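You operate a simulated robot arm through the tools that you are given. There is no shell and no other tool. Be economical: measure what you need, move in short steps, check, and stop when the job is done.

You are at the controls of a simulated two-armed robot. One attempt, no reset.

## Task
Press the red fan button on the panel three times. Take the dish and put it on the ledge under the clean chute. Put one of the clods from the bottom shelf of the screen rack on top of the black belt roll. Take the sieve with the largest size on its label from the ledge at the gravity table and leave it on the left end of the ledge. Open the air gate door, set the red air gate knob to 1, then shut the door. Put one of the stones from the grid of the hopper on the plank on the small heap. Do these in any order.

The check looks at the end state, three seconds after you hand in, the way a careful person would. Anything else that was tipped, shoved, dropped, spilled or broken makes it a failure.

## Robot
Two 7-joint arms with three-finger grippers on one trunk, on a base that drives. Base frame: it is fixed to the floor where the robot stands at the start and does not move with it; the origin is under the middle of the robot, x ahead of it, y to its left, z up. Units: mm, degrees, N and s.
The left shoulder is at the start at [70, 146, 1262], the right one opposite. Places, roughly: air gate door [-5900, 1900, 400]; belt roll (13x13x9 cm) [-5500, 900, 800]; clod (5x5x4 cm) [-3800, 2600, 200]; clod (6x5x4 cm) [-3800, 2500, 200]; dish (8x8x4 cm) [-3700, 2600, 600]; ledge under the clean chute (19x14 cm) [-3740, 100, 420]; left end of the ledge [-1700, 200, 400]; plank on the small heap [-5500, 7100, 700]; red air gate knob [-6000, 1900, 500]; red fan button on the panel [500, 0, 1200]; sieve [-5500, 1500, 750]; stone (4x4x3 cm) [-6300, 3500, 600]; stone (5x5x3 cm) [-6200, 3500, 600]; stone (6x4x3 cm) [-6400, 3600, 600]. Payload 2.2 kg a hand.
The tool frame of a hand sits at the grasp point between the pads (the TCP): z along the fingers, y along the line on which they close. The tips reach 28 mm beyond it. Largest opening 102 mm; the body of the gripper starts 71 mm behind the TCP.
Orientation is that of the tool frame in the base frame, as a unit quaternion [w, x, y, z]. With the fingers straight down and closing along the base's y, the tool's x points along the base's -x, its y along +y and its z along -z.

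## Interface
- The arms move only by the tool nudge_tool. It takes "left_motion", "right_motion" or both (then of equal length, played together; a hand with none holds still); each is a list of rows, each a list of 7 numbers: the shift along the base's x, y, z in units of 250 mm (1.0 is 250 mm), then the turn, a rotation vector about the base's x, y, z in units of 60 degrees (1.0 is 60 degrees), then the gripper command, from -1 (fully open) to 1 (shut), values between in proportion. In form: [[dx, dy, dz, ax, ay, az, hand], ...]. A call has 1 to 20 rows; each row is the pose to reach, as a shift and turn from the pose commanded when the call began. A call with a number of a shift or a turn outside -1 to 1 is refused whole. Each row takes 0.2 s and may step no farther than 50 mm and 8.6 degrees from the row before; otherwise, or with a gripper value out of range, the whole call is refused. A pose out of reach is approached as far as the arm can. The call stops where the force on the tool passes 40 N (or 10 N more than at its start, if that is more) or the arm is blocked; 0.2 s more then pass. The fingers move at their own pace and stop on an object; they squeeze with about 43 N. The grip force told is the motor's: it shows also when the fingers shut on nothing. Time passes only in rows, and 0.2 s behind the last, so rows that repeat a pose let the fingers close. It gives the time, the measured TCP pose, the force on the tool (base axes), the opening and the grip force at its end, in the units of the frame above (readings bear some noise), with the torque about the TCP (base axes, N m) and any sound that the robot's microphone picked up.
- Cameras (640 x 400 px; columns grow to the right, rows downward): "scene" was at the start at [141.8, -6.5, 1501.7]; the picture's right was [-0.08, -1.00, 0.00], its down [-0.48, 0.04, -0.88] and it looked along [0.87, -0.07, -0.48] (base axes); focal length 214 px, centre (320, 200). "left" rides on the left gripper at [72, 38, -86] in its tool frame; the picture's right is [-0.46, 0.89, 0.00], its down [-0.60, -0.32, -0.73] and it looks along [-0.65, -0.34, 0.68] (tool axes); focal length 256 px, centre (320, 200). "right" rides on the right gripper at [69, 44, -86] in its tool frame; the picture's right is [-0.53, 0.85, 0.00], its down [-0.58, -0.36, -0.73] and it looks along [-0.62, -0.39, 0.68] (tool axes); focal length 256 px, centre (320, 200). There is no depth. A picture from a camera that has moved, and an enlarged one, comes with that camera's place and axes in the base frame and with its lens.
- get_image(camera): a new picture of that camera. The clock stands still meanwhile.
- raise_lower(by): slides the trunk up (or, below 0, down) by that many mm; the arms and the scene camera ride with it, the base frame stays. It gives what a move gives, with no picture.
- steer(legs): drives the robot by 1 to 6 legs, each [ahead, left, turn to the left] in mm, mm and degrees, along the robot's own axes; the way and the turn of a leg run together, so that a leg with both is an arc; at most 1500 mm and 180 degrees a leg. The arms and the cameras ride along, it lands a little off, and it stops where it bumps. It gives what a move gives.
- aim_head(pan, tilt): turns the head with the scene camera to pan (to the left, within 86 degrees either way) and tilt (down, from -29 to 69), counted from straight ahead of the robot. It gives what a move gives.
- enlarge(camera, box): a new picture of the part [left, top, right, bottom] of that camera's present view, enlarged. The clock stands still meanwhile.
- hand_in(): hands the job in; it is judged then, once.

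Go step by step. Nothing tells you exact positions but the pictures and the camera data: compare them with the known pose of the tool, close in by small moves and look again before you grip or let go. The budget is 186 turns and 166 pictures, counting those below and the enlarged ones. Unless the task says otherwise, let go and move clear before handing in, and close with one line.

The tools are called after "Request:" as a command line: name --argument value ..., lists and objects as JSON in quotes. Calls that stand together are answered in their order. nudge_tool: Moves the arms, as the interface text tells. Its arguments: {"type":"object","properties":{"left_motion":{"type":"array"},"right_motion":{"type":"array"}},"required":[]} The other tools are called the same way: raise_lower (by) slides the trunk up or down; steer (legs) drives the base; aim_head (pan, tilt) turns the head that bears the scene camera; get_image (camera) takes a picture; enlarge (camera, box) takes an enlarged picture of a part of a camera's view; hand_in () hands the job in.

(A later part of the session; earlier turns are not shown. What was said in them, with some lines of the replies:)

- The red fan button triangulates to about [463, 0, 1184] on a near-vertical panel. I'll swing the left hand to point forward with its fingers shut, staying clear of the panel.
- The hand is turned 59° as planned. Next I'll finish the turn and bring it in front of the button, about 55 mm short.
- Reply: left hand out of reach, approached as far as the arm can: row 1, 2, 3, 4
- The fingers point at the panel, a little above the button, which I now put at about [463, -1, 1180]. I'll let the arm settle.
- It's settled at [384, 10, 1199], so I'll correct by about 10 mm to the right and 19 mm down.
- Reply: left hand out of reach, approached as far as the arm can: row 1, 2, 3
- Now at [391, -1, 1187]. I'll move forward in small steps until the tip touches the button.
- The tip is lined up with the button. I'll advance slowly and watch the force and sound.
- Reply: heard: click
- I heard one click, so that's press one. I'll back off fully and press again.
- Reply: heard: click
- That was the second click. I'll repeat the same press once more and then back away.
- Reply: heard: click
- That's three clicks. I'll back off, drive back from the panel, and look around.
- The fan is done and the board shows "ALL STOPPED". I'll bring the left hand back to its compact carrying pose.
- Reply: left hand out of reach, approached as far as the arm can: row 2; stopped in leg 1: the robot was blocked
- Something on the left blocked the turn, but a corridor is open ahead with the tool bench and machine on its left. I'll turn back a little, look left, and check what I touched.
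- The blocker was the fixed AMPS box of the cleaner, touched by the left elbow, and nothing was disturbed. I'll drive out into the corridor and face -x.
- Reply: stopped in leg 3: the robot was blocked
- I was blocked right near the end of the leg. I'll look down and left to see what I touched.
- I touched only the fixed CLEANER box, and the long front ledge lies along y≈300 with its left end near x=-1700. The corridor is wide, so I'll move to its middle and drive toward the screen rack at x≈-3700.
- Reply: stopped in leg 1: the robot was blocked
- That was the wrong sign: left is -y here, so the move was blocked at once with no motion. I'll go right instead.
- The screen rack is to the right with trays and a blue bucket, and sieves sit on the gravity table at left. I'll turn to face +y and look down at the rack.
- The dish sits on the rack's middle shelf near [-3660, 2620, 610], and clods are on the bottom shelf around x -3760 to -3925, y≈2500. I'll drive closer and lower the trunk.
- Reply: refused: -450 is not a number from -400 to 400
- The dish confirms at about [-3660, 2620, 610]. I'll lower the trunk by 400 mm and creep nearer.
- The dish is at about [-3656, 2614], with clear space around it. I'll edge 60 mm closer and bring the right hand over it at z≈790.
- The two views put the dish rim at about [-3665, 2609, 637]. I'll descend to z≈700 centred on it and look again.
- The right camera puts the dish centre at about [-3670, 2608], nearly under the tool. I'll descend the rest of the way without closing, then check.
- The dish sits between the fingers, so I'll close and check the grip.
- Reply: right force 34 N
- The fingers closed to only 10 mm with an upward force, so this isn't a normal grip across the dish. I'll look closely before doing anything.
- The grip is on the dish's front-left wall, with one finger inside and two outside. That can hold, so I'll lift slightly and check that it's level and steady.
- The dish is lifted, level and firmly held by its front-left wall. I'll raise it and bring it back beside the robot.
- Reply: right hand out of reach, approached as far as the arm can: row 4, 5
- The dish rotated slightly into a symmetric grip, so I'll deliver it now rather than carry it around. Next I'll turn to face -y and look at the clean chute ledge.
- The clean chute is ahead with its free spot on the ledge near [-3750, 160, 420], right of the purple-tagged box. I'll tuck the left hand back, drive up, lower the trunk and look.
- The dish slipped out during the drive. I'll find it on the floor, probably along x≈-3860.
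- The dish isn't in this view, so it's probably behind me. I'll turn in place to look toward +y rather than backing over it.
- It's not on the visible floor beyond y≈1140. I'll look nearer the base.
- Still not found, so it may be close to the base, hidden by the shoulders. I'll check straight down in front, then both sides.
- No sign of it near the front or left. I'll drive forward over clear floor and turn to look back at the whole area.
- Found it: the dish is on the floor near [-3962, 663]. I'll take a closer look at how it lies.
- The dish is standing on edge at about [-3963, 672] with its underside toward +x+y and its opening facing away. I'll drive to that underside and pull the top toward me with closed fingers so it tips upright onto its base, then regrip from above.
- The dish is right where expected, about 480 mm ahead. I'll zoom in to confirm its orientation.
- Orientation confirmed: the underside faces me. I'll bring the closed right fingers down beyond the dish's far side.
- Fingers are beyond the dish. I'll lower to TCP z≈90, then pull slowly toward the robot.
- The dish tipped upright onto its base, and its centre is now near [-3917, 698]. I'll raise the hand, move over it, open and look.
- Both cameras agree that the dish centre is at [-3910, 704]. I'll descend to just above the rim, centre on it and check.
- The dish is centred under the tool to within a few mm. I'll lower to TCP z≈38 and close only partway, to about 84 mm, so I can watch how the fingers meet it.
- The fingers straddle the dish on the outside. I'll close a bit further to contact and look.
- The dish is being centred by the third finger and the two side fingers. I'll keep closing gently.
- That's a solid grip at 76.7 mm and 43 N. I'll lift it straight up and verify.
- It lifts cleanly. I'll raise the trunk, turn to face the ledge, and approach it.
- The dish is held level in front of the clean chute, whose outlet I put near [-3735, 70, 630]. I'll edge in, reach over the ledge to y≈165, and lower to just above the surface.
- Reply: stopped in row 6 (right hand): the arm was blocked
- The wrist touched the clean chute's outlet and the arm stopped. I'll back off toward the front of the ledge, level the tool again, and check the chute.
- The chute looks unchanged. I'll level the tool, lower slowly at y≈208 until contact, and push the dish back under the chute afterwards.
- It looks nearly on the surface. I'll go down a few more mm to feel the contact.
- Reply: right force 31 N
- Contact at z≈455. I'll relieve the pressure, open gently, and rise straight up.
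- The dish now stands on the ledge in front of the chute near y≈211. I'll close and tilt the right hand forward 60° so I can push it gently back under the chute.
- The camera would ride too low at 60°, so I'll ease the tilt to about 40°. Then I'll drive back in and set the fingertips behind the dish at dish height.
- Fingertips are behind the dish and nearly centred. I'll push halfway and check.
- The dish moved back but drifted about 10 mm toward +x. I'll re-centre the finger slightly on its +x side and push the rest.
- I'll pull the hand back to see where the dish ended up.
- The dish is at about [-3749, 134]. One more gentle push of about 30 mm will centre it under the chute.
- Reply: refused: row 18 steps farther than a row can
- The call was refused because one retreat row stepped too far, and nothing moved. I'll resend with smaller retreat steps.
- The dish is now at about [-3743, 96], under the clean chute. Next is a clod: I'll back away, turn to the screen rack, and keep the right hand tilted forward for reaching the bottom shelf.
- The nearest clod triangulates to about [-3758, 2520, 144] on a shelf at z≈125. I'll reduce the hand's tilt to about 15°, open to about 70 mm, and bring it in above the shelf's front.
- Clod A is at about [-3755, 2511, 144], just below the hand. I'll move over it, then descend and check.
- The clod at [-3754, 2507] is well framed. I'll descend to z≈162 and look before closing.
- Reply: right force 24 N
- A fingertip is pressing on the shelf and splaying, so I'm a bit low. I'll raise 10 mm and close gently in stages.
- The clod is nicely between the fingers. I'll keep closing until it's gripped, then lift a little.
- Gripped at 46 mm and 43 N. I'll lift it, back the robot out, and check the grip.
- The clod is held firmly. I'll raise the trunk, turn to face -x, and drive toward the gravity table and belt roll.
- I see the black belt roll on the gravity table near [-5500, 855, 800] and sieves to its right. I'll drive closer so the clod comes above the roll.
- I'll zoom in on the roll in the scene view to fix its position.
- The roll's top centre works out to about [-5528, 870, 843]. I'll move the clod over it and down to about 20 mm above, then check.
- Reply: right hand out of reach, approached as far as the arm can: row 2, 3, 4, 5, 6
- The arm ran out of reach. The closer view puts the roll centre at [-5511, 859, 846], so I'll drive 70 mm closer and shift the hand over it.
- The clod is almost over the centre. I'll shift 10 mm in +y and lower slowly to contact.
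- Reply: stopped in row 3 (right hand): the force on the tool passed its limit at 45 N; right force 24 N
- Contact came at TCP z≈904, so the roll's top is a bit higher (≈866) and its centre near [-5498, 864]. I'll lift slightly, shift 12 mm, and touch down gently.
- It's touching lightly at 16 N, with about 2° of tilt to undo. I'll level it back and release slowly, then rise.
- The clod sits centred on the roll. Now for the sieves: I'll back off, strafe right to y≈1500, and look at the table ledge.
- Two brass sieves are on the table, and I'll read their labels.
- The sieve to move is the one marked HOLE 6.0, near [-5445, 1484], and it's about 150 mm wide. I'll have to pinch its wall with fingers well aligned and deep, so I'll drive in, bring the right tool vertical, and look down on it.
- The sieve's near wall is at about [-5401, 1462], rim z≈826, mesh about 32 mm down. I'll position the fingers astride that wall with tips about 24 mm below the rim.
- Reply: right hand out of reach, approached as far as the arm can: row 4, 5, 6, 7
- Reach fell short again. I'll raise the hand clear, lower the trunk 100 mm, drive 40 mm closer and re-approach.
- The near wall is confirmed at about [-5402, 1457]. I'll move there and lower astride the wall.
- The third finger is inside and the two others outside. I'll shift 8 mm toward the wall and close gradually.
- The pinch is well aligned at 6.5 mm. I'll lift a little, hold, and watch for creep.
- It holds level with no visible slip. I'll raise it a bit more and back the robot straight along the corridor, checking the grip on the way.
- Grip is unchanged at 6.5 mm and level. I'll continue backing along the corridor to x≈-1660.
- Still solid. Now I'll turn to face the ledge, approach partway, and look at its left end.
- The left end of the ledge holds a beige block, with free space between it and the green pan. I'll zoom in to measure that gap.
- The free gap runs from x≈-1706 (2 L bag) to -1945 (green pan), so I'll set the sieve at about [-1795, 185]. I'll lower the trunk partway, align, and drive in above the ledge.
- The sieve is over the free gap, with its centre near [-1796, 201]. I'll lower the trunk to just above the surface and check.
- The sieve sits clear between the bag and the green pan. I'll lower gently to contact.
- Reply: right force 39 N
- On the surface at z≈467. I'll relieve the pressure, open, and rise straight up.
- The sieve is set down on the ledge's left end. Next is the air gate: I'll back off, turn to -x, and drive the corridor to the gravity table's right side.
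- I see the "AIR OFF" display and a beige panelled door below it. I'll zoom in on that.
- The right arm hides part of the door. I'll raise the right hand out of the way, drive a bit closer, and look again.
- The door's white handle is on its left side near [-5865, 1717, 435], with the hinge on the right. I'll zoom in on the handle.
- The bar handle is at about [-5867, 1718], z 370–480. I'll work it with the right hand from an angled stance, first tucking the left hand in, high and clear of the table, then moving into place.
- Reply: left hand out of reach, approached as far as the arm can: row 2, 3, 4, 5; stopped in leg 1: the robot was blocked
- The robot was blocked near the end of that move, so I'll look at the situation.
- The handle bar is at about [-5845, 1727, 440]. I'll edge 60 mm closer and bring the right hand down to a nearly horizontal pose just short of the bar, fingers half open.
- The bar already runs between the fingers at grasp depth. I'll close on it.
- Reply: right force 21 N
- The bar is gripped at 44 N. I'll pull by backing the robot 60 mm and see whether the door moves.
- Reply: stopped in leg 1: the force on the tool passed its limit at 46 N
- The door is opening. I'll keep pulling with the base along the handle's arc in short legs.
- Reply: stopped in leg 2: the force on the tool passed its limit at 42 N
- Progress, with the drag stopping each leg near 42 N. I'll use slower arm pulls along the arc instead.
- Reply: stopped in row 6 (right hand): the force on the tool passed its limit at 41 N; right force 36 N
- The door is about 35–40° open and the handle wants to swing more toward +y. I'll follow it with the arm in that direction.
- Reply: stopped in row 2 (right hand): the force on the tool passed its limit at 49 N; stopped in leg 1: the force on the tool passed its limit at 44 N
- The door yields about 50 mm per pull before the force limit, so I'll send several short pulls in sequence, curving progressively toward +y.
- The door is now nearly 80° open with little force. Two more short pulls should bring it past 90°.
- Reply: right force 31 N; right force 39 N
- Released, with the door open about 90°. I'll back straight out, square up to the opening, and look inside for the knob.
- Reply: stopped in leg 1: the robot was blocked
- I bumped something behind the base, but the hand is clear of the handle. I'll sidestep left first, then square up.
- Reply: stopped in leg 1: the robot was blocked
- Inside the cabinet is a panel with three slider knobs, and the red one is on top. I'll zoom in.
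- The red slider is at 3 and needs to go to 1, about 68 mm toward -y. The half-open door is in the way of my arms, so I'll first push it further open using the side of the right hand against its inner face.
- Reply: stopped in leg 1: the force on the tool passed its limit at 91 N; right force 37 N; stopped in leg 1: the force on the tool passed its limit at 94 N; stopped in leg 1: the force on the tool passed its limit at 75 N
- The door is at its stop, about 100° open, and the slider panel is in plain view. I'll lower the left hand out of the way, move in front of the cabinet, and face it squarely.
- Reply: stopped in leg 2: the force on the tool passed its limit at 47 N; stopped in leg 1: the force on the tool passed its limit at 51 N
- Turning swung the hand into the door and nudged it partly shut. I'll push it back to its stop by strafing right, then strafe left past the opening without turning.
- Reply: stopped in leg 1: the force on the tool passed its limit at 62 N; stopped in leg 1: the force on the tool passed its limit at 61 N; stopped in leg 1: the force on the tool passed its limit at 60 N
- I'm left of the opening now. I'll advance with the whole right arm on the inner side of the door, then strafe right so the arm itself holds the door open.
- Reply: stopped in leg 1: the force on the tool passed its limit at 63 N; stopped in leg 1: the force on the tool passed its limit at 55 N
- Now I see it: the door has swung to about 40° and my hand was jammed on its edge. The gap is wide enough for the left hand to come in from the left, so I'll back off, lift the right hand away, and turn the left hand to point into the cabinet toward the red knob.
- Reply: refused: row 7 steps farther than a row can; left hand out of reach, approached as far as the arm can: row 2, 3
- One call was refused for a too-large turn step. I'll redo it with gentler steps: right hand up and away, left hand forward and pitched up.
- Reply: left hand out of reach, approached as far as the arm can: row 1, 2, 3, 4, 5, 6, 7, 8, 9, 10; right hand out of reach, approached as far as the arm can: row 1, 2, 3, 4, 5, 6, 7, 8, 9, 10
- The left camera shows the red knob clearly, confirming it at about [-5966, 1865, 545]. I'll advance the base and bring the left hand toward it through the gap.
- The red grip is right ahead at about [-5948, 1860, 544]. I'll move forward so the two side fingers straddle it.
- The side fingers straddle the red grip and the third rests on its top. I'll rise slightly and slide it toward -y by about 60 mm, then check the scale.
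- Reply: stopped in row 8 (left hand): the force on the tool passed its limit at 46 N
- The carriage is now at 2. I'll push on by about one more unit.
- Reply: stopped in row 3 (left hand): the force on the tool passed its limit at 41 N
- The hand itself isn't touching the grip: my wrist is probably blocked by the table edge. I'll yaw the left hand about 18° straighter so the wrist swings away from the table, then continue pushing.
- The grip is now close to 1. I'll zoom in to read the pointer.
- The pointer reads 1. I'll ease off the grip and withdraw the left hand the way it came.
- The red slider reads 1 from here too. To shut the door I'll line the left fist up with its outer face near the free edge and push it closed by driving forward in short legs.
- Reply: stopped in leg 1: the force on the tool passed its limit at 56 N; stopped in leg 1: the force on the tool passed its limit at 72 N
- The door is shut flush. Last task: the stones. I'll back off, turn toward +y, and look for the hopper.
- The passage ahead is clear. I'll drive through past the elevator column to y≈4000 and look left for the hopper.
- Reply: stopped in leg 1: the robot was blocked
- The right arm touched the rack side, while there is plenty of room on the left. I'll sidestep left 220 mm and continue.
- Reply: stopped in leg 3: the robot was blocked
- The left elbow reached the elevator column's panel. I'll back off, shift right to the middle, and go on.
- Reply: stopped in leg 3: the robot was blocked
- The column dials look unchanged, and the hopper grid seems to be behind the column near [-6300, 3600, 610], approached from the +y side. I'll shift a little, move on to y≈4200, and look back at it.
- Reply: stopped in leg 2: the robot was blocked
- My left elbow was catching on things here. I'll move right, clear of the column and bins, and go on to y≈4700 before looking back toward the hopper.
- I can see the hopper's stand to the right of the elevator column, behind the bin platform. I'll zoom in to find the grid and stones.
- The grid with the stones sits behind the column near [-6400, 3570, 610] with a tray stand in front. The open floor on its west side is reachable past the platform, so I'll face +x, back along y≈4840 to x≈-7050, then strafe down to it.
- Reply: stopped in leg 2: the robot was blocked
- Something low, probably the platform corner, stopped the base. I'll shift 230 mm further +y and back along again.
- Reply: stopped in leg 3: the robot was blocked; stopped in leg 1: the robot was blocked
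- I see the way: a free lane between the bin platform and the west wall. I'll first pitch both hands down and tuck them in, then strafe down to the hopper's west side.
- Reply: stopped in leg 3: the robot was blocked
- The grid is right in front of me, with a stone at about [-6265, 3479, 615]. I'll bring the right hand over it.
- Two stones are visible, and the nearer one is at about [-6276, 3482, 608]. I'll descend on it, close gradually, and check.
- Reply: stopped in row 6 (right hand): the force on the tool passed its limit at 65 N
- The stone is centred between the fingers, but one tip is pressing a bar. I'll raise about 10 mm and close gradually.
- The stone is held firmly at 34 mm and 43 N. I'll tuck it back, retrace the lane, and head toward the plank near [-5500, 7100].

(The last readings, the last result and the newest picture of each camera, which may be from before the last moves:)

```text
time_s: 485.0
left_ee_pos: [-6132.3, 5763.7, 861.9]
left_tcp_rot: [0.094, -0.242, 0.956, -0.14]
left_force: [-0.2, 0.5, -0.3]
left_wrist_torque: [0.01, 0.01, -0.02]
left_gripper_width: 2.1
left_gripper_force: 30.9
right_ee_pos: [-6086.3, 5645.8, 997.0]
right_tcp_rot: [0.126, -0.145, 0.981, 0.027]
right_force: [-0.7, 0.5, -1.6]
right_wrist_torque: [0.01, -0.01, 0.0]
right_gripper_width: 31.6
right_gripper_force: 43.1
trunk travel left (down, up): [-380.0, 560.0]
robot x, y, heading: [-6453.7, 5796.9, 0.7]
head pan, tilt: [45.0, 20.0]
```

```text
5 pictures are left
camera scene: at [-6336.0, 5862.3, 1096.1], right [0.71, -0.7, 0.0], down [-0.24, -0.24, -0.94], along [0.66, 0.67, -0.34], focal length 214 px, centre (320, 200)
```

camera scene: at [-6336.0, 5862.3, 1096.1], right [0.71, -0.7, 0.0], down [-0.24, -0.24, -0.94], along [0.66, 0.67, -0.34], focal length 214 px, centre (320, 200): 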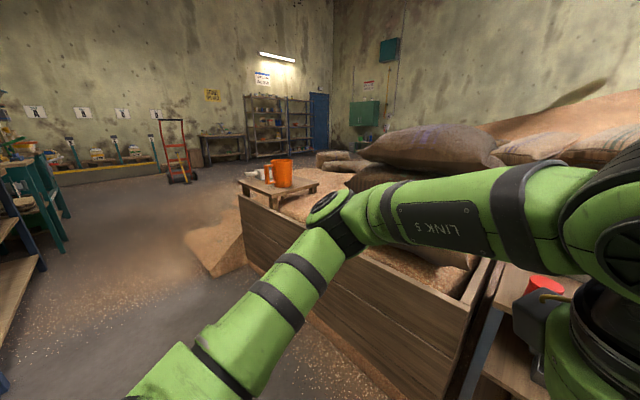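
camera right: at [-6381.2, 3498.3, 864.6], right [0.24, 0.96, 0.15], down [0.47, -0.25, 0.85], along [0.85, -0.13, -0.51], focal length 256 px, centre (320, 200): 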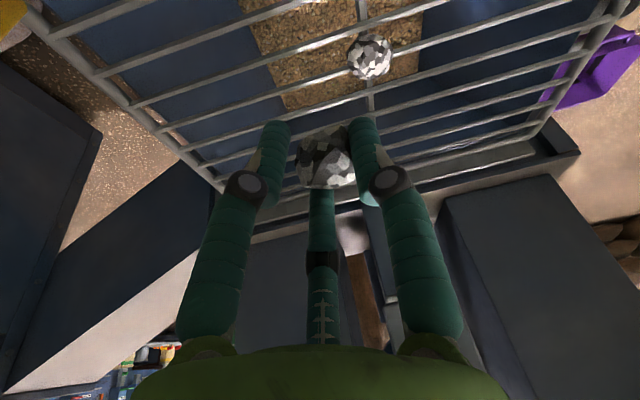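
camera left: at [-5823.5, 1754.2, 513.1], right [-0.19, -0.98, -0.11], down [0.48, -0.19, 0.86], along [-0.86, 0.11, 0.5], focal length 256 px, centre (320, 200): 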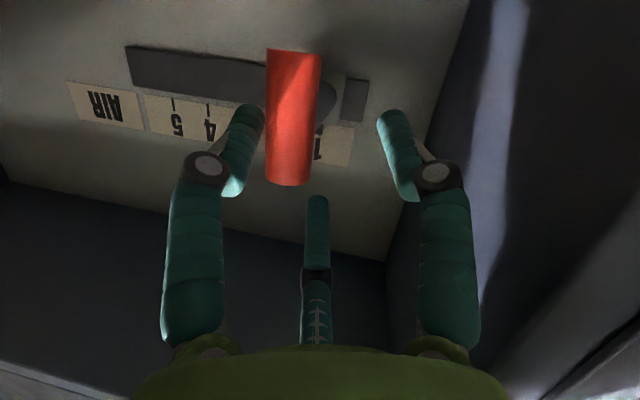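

The wooden grain box is ahead, with the plank and an orange jug on its heap near [-5550, 6900, 700]. I'll move alongside it, facing +x.

Request:
steer --legs '[[150, 575, 0], [240, 555, 0]]'

Request:
aim_head --pan 0 --tilt 35

Request:
get_image --camera "scene"

```text
time_s: 491.4
left_ee_pos: [-5783.5, 6895.2, 862.1]
left_tcp_rot: [0.093, -0.238, 0.957, -0.139]
left_force: [-0.5, 0.4, 0.2]
left_wrist_torque: [0.0, -0.02, 0.0]
left_gripper_width: 2.2
left_gripper_force: 31.6
right_ee_pos: [-5739.7, 6776.4, 996.0]
right_tcp_rot: [0.125, -0.141, 0.982, 0.026]
right_force: [0.1, -0.8, -0.7]
right_wrist_torque: [0.03, 0.02, 0.02]
right_gripper_width: 31.1
right_gripper_force: 42.7
trunk travel left (down, up): [-380.0, 560.0]
robot x, y, heading: [-6106.8, 6927.5, -0.1]
head pan, tilt: [45.0, 20.0]
```

```text
time_s: 492.5
left_ee_pos: [-5785.0, 6895.3, 861.6]
left_tcp_rot: [0.093, -0.237, 0.957, -0.14]
left_force: [-0.3, 0.8, -0.4]
left_wrist_torque: [0.03, 0.01, 0.01]
left_gripper_width: 2.1
left_gripper_force: 31.3
right_ee_pos: [-5740.3, 6776.8, 997.2]
right_tcp_rot: [0.124, -0.141, 0.982, 0.026]
right_force: [-0.2, -0.2, 0.0]
right_wrist_torque: [0.0, 0.01, 0.02]
right_gripper_width: 31.0
right_gripper_force: 42.2
trunk travel left (down, up): [-380.0, 560.0]
robot x, y, heading: [-6108.0, 6928.7, 0.1]
head pan, tilt: [0.0, 35.0]
```

```text
4 pictures are left
camera scene: at [-5966.2, 6929.5, 1072.3], right [0.0, -1.0, 0.0], down [-0.57, 0.0, -0.82], along [0.82, 0.0, -0.57], focal length 214 px, centre (320, 200)
```

scene: 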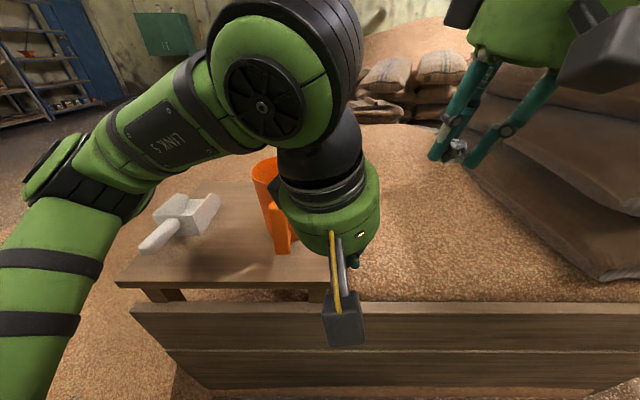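

The plank holds a white scoop and a tall orange jug, with a free spot in front between them near [-5650, 7165]. I'll move the left hand aside, step left, and swing the stone around in front of the jug to that spot.

Request:
nudge_tool --left_motion '[[0, 0.18, 0.05, 0, 0, 0, 1], [0, 0.36, 0.1, 0, 0, 0, 1], [0, 0.54, 0.15, 0, 0, 0, 1], [0, 0.72, 0.2, 0, 0, 0, 1], [0, 0.8, 0.25, 0, 0, 0, 1]]'

Request:
steer --legs '[[0, 170, 0]]'

Request:
nudge_tool --right_motion '[[0, 0.15, -0.05, 0, 0, 0, 0.6], [0, 0.32, -0.1, 0, 0, 0, 0.6], [0, 0.49, -0.15, 0, 0, 0, 0.6], [0, 0.66, -0.2, 0, 0, 0, 0.6], [0, 0.8, -0.3, 0, 0, 0, 0.6], [0.05, 0.87, -0.42, 0, 0, 0, 0.6], [0.14, 0.87, -0.55, 0, 0, 0, 0.6], [0.24, 0.87, -0.66, 0, 0, 0, 0.6], [0.34, 0.87, -0.76, 0, 0, 0, 0.6], [0.34, 0.87, -0.76, 0, 0, 0, 0.6]]'

Request:
get_image --camera "right"

```text
time_s: 493.7
left_ee_pos: [-5784.6, 7093.0, 923.3]
left_tcp_rot: [0.093, -0.237, 0.957, -0.14]
left_force: [0.5, 1.3, 0.4]
left_wrist_torque: [-0.02, -0.01, 0.02]
left_gripper_width: 2.1
left_gripper_force: 31.2
right_ee_pos: [-5741.5, 6776.6, 997.0]
right_tcp_rot: [0.126, -0.141, 0.982, 0.025]
right_force: [-0.1, 0.5, -0.9]
right_wrist_torque: [0.02, 0.03, 0.0]
right_gripper_width: 30.9
right_gripper_force: 42.8
trunk travel left (down, up): [-380.0, 560.0]
robot x, y, heading: [-6104.8, 6931.3, 0.1]
head pan, tilt: [0.0, 35.0]
```

```text
time_s: 495.2
left_ee_pos: [-5788.0, 7263.6, 922.5]
left_tcp_rot: [0.093, -0.24, 0.956, -0.14]
left_force: [0.2, -0.4, -0.6]
left_wrist_torque: [-0.04, -0.01, 0.01]
left_gripper_width: 2.0
left_gripper_force: 31.9
right_ee_pos: [-5742.9, 6948.3, 997.4]
right_tcp_rot: [0.126, -0.144, 0.981, 0.026]
right_force: [-0.1, 0.9, -0.7]
right_wrist_torque: [-0.06, 0.0, -0.02]
right_gripper_width: 31.0
right_gripper_force: 42.7
trunk travel left (down, up): [-380.0, 560.0]
robot x, y, heading: [-6108.1, 7092.1, 0.5]
head pan, tilt: [0.0, 35.0]
```

```text
time_s: 497.4
left_ee_pos: [-5788.8, 7262.9, 922.3]
left_tcp_rot: [0.093, -0.239, 0.956, -0.14]
left_force: [-0.3, 0.2, 0.1]
left_wrist_torque: [0.02, 0.0, 0.0]
left_gripper_width: 2.3
left_gripper_force: 31.5
right_ee_pos: [-5658.4, 7164.1, 803.6]
right_tcp_rot: [0.126, -0.144, 0.981, 0.027]
right_force: [-0.6, 0.2, -0.6]
right_wrist_torque: [0.01, 0.02, 0.03]
right_gripper_width: 30.9
right_gripper_force: 43.1
trunk travel left (down, up): [-380.0, 560.0]
robot x, y, heading: [-6109.9, 7099.0, 0.4]
head pan, tilt: [0.0, 35.0]
```

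```text
3 pictures are left
camera right: at [-5755.2, 7179.1, 872.1], right [0.25, 0.96, 0.15], down [0.46, -0.25, 0.85], along [0.85, -0.14, -0.51], focal length 256 px, centre (320, 200)
```

right: 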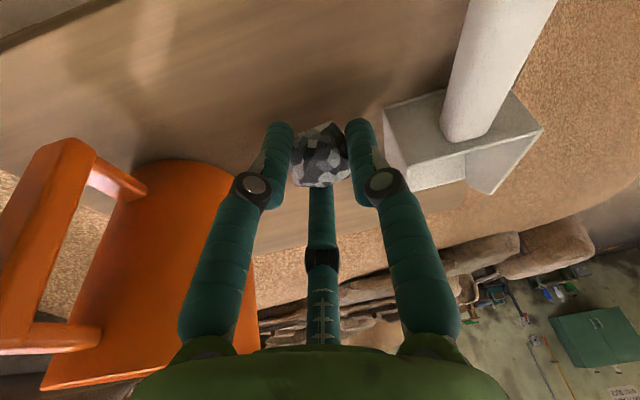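

The stone is over the free part of the plank, clear of jug and scoop. I'll descend slowly and watch for contact.

Request:
nudge_tool --right_motion '[[0, 0, -0.03, 0, 0, 0, 0.6], [0, 0, -0.06, 0, 0, 0, 0.6], [0, 0, -0.09, 0, 0, 0, 0.6], [0, 0, -0.11, 0, 0, 0, 0.6], [0, 0, -0.13, 0, 0, 0, 0.6], [0, 0, -0.13, 0, 0, 0, 0.6]]'

Request:
nudge_tool --right_motion '[[0, 0, -0.012, 0, 0, 0, 0.6], [0, 0, -0.024, 0, 0, 0, 0.6], [0, 0, -0.036, 0, 0, 0, 0.6], [0, 0, -0.036, 0, 0, 0, 0.6]]'

```text
time_s: 498.8
left_ee_pos: [-5787.1, 7263.3, 922.5]
left_tcp_rot: [0.093, -0.239, 0.956, -0.139]
left_force: [-0.1, -0.3, -0.3]
left_wrist_torque: [0.01, -0.01, -0.02]
left_gripper_width: 2.1
left_gripper_force: 30.8
right_ee_pos: [-5658.1, 7164.7, 774.7]
right_tcp_rot: [0.126, -0.144, 0.981, 0.025]
right_force: [-0.2, 0.3, 0.7]
right_wrist_torque: [0.01, -0.02, 0.0]
right_gripper_width: 31.2
right_gripper_force: 43.3
trunk travel left (down, up): [-380.0, 560.0]
robot x, y, heading: [-6106.5, 7095.5, 0.4]
head pan, tilt: [0.0, 35.0]
```

```text
time_s: 499.8
left_ee_pos: [-5788.8, 7263.5, 922.6]
left_tcp_rot: [0.093, -0.238, 0.957, -0.14]
left_force: [-0.7, 0.4, 0.9]
left_wrist_torque: [0.02, -0.01, 0.03]
left_gripper_width: 2.1
left_gripper_force: 32.1
right_ee_pos: [-5657.1, 7164.8, 764.7]
right_tcp_rot: [0.126, -0.143, 0.981, 0.026]
right_force: [0.4, -0.3, -0.4]
right_wrist_torque: [0.0, 0.03, -0.02]
right_gripper_width: 31.0
right_gripper_force: 43.1
trunk travel left (down, up): [-380.0, 560.0]
robot x, y, heading: [-6109.5, 7097.7, 0.1]
head pan, tilt: [0.0, 35.0]
```

No contact yet at z=765, so I'll keep going down in small steps.

Request:
nudge_tool --right_motion '[[0, 0, -0.012, 0, 0, 0, 0.6], [0, 0, -0.024, 0, 0, 0, 0.6], [0, 0, -0.036, 0, 0, 0, 0.6], [0, 0, -0.036, 0, 0, 0, 0.6]]'

Request:
nudge_tool --right_motion '[[0, 0, -0.01, 0, 0, 0, 0.6], [0, 0, -0.02, 0, 0, 0, 0.6], [0, 0, -0.02, 0, 0, 0, 0.6]]'

Request:
get_image --camera "right"

```text
time_s: 500.8
left_ee_pos: [-5787.2, 7264.5, 922.2]
left_tcp_rot: [0.093, -0.238, 0.957, -0.14]
left_force: [0.8, -0.5, 0.0]
left_wrist_torque: [0.01, 0.03, 0.0]
left_gripper_width: 2.0
left_gripper_force: 31.5
right_ee_pos: [-5658.3, 7165.9, 756.0]
right_tcp_rot: [0.126, -0.144, 0.981, 0.026]
right_force: [0.3, 0.1, -0.6]
right_wrist_torque: [-0.02, 0.01, 0.0]
right_gripper_width: 31.1
right_gripper_force: 43.7
trunk travel left (down, up): [-380.0, 560.0]
robot x, y, heading: [-6109.1, 7096.5, 0.3]
head pan, tilt: [0.0, 35.0]
```

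```text
time_s: 501.6
left_ee_pos: [-5786.9, 7262.3, 923.5]
left_tcp_rot: [0.093, -0.239, 0.956, -0.139]
left_force: [0.5, -0.1, 0.7]
left_wrist_torque: [0.01, -0.01, -0.01]
left_gripper_width: 2.0
left_gripper_force: 31.3
right_ee_pos: [-5657.0, 7164.0, 751.2]
right_tcp_rot: [0.125, -0.144, 0.981, 0.026]
right_force: [0.1, -0.3, -1.6]
right_wrist_torque: [-0.02, 0.02, 0.04]
right_gripper_width: 31.1
right_gripper_force: 43.4
trunk travel left (down, up): [-380.0, 560.0]
robot x, y, heading: [-6108.1, 7096.9, 0.5]
head pan, tilt: [0.0, 35.0]
```

```text
2 pictures are left
camera right: at [-5754.3, 7180.3, 817.7], right [0.25, 0.96, 0.15], down [0.46, -0.25, 0.85], along [0.85, -0.15, -0.51], focal length 256 px, centre (320, 200)
```

right: 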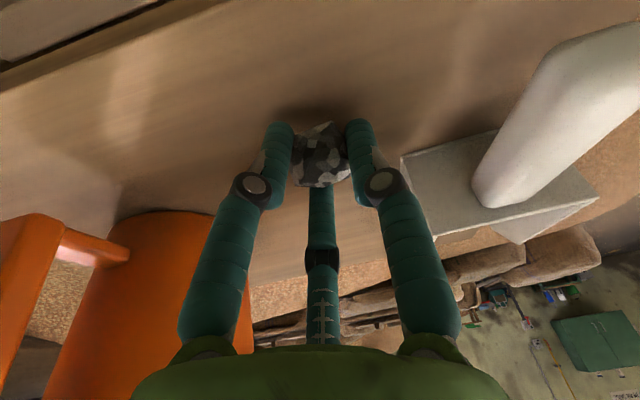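

The contact shadow is right under the stone, so it's nearly there. A few more small steps.

Request:
nudge_tool --right_motion '[[0, 0, -0.01, 0, 0, 0, 0.6], [0, 0, -0.02, 0, 0, 0, 0.6], [0, 0, -0.02, 0, 0, 0, 0.6]]'

Request:
nudge_tool --right_motion '[[0, 0, -0.01, 0, 0, 0, 0.6], [0, 0, -0.02, 0, 0, 0, 0.6], [0, 0, -0.02, 0, 0, 0, 0.6]]'

```text
time_s: 502.4
left_ee_pos: [-5787.4, 7263.4, 923.3]
left_tcp_rot: [0.093, -0.239, 0.956, -0.14]
left_force: [-0.1, -0.1, -0.2]
left_wrist_torque: [-0.03, 0.01, -0.02]
left_gripper_width: 2.1
left_gripper_force: 31.3
right_ee_pos: [-5656.2, 7164.9, 746.7]
right_tcp_rot: [0.125, -0.143, 0.981, 0.025]
right_force: [-0.9, -0.3, -0.9]
right_wrist_torque: [0.04, 0.01, 0.02]
right_gripper_width: 30.9
right_gripper_force: 43.0
trunk travel left (down, up): [-380.0, 560.0]
robot x, y, heading: [-6111.0, 7100.6, 0.5]
head pan, tilt: [0.0, 35.0]
```

```text
time_s: 503.2
left_ee_pos: [-5787.9, 7263.5, 922.8]
left_tcp_rot: [0.093, -0.239, 0.956, -0.14]
left_force: [-0.6, 0.4, 0.3]
left_wrist_torque: [-0.01, -0.03, 0.01]
left_gripper_width: 2.0
left_gripper_force: 30.9
right_ee_pos: [-5657.1, 7164.4, 740.5]
right_tcp_rot: [0.125, -0.144, 0.981, 0.025]
right_force: [-0.6, -0.1, -0.2]
right_wrist_torque: [-0.01, 0.03, 0.03]
right_gripper_width: 31.1
right_gripper_force: 42.9
trunk travel left (down, up): [-380.0, 560.0]
robot x, y, heading: [-6105.2, 7096.2, 0.2]
head pan, tilt: [0.0, 35.0]
```

Request:
nudge_tool --right_motion '[[0, 0, -0.01, 0, 0, 0, 0.6], [0, 0, -0.02, 0, 0, 0, 0.6], [0, 0, -0.02, 0, 0, 0, 0.6]]'

Request:
nudge_tool --right_motion '[[0, 0, -0.01, 0, 0, 0, 0.6], [0, 0, -0.018, 0, 0, 0, 0.6], [0, 0, -0.018, 0, 0, 0, 0.6]]'

```text
time_s: 504.0
left_ee_pos: [-5786.6, 7263.5, 921.8]
left_tcp_rot: [0.093, -0.239, 0.956, -0.14]
left_force: [0.2, 0.2, -0.2]
left_wrist_torque: [0.0, 0.03, 0.02]
left_gripper_width: 2.2
left_gripper_force: 31.7
right_ee_pos: [-5658.0, 7165.3, 735.8]
right_tcp_rot: [0.126, -0.144, 0.981, 0.027]
right_force: [-0.6, -0.1, 0.3]
right_wrist_torque: [0.03, 0.0, -0.03]
right_gripper_width: 30.7
right_gripper_force: 43.0
trunk travel left (down, up): [-380.0, 560.0]
robot x, y, heading: [-6108.1, 7094.5, 0.5]
head pan, tilt: [0.0, 35.0]
```

```text
time_s: 504.8
left_ee_pos: [-5788.9, 7262.6, 924.4]
left_tcp_rot: [0.095, -0.239, 0.956, -0.14]
left_force: [-0.3, 0.6, -0.6]
left_wrist_torque: [0.02, 0.0, 0.06]
left_gripper_width: 2.0
left_gripper_force: 31.7
right_ee_pos: [-5657.0, 7165.1, 732.8]
right_tcp_rot: [0.129, -0.142, 0.981, 0.026]
right_force: [3.0, -1.4, 17.8]
right_wrist_torque: [-0.38, 0.19, 0.31]
right_gripper_width: 31.1
right_gripper_force: 43.2
trunk travel left (down, up): [-380.0, 560.0]
robot x, y, heading: [-6106.2, 7095.4, 0.5]
head pan, tilt: [0.0, 35.0]
```

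Contact at z≈733. I'll release slowly and rise straight up.

Request:
nudge_tool --right_motion '[[0, 0, 0.006, 0, 0, 0, 0.45], [0, 0, 0.006, 0, 0, 0, 0.35], [0, 0, 0.006, 0, 0, 0, 0.25], [0, 0, 0.006, 0, 0, 0, 0.12], [0, 0, 0.006, 0, 0, 0, 0.0], [0, 0, 0.006, 0, 0, 0, 0.0], [0, 0, 0.08, 0, 0, 0, 0.0], [0, 0, 0.2, 0, 0, 0, 0.0], [0, 0, 0.36, 0, 0, 0, 0.0], [-0.1, 0, 0.5, 0, 0, 0, 0.0], [-0.25, 0, 0.6, 0, 0, 0, 0.0]]'

Request:
get_image --camera "right"

```text
time_s: 507.2
left_ee_pos: [-5789.2, 7263.0, 923.0]
left_tcp_rot: [0.093, -0.239, 0.957, -0.139]
left_force: [-0.7, 0.3, 0.3]
left_wrist_torque: [-0.01, 0.04, 0.04]
left_gripper_width: 2.2
left_gripper_force: 30.9
right_ee_pos: [-5720.1, 7162.4, 881.2]
right_tcp_rot: [0.126, -0.143, 0.981, 0.026]
right_force: [-0.3, 0.3, 0.7]
right_wrist_torque: [0.0, -0.01, -0.03]
right_gripper_width: 50.9
right_gripper_force: 0.1
trunk travel left (down, up): [-380.0, 560.0]
robot x, y, heading: [-6108.7, 7099.3, 0.6]
head pan, tilt: [0.0, 35.0]
```

```text
1 pictures are left
camera right: at [-5817.4, 7178.3, 948.6], right [0.25, 0.96, 0.15], down [0.46, -0.25, 0.85], along [0.85, -0.15, -0.51], focal length 256 px, centre (320, 200)
```

right: 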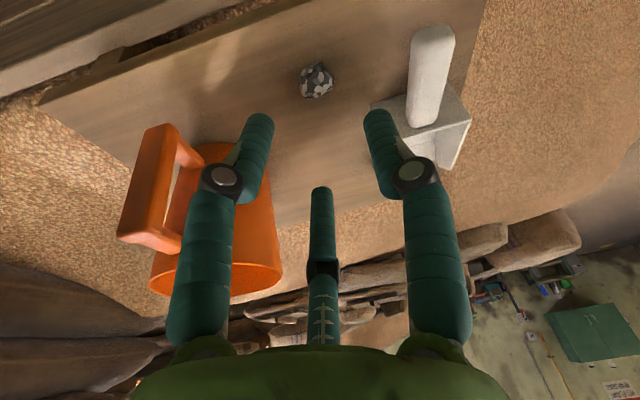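

The stone rests on the plank, with the jug and scoop undisturbed. I'll back clear and hand in.

Request:
steer --legs '[[-200, 0, 0]]'

Request:
hand_in

```text
time_s: 508.8
left_ee_pos: [-5990.7, 7263.0, 923.2]
left_tcp_rot: [0.094, -0.239, 0.956, -0.14]
left_force: [-0.3, 0.6, 0.9]
left_wrist_torque: [0.04, 0.01, 0.01]
left_gripper_width: 2.4
left_gripper_force: 31.5
right_ee_pos: [-5923.0, 7161.1, 880.5]
right_tcp_rot: [0.126, -0.142, 0.981, 0.026]
right_force: [-1.7, -0.4, 0.9]
right_wrist_torque: [0.02, -0.02, 0.0]
right_gripper_width: 51.0
right_gripper_force: 0.1
trunk travel left (down, up): [-380.0, 560.0]
robot x, y, heading: [-6312.5, 7094.4, 0.0]
head pan, tilt: [0.0, 35.0]
```

```text
The job is handed in.
```

I finished all six tasks and handed in, but I dropped the dish once on the way, and the robot bumped fixtures several times without all of them being rechecked. The dish landed on the floor; I stood it upright, picked it up again and set it on the clean-chute ledge. While driving, the arms or base touched the cleaner box, the clean chute, the screen rack, the elevator column and something low by the bin platform; where I looked afterwards nothing appeared moved, but I had no pictures left for a final check of the rack and the bins.
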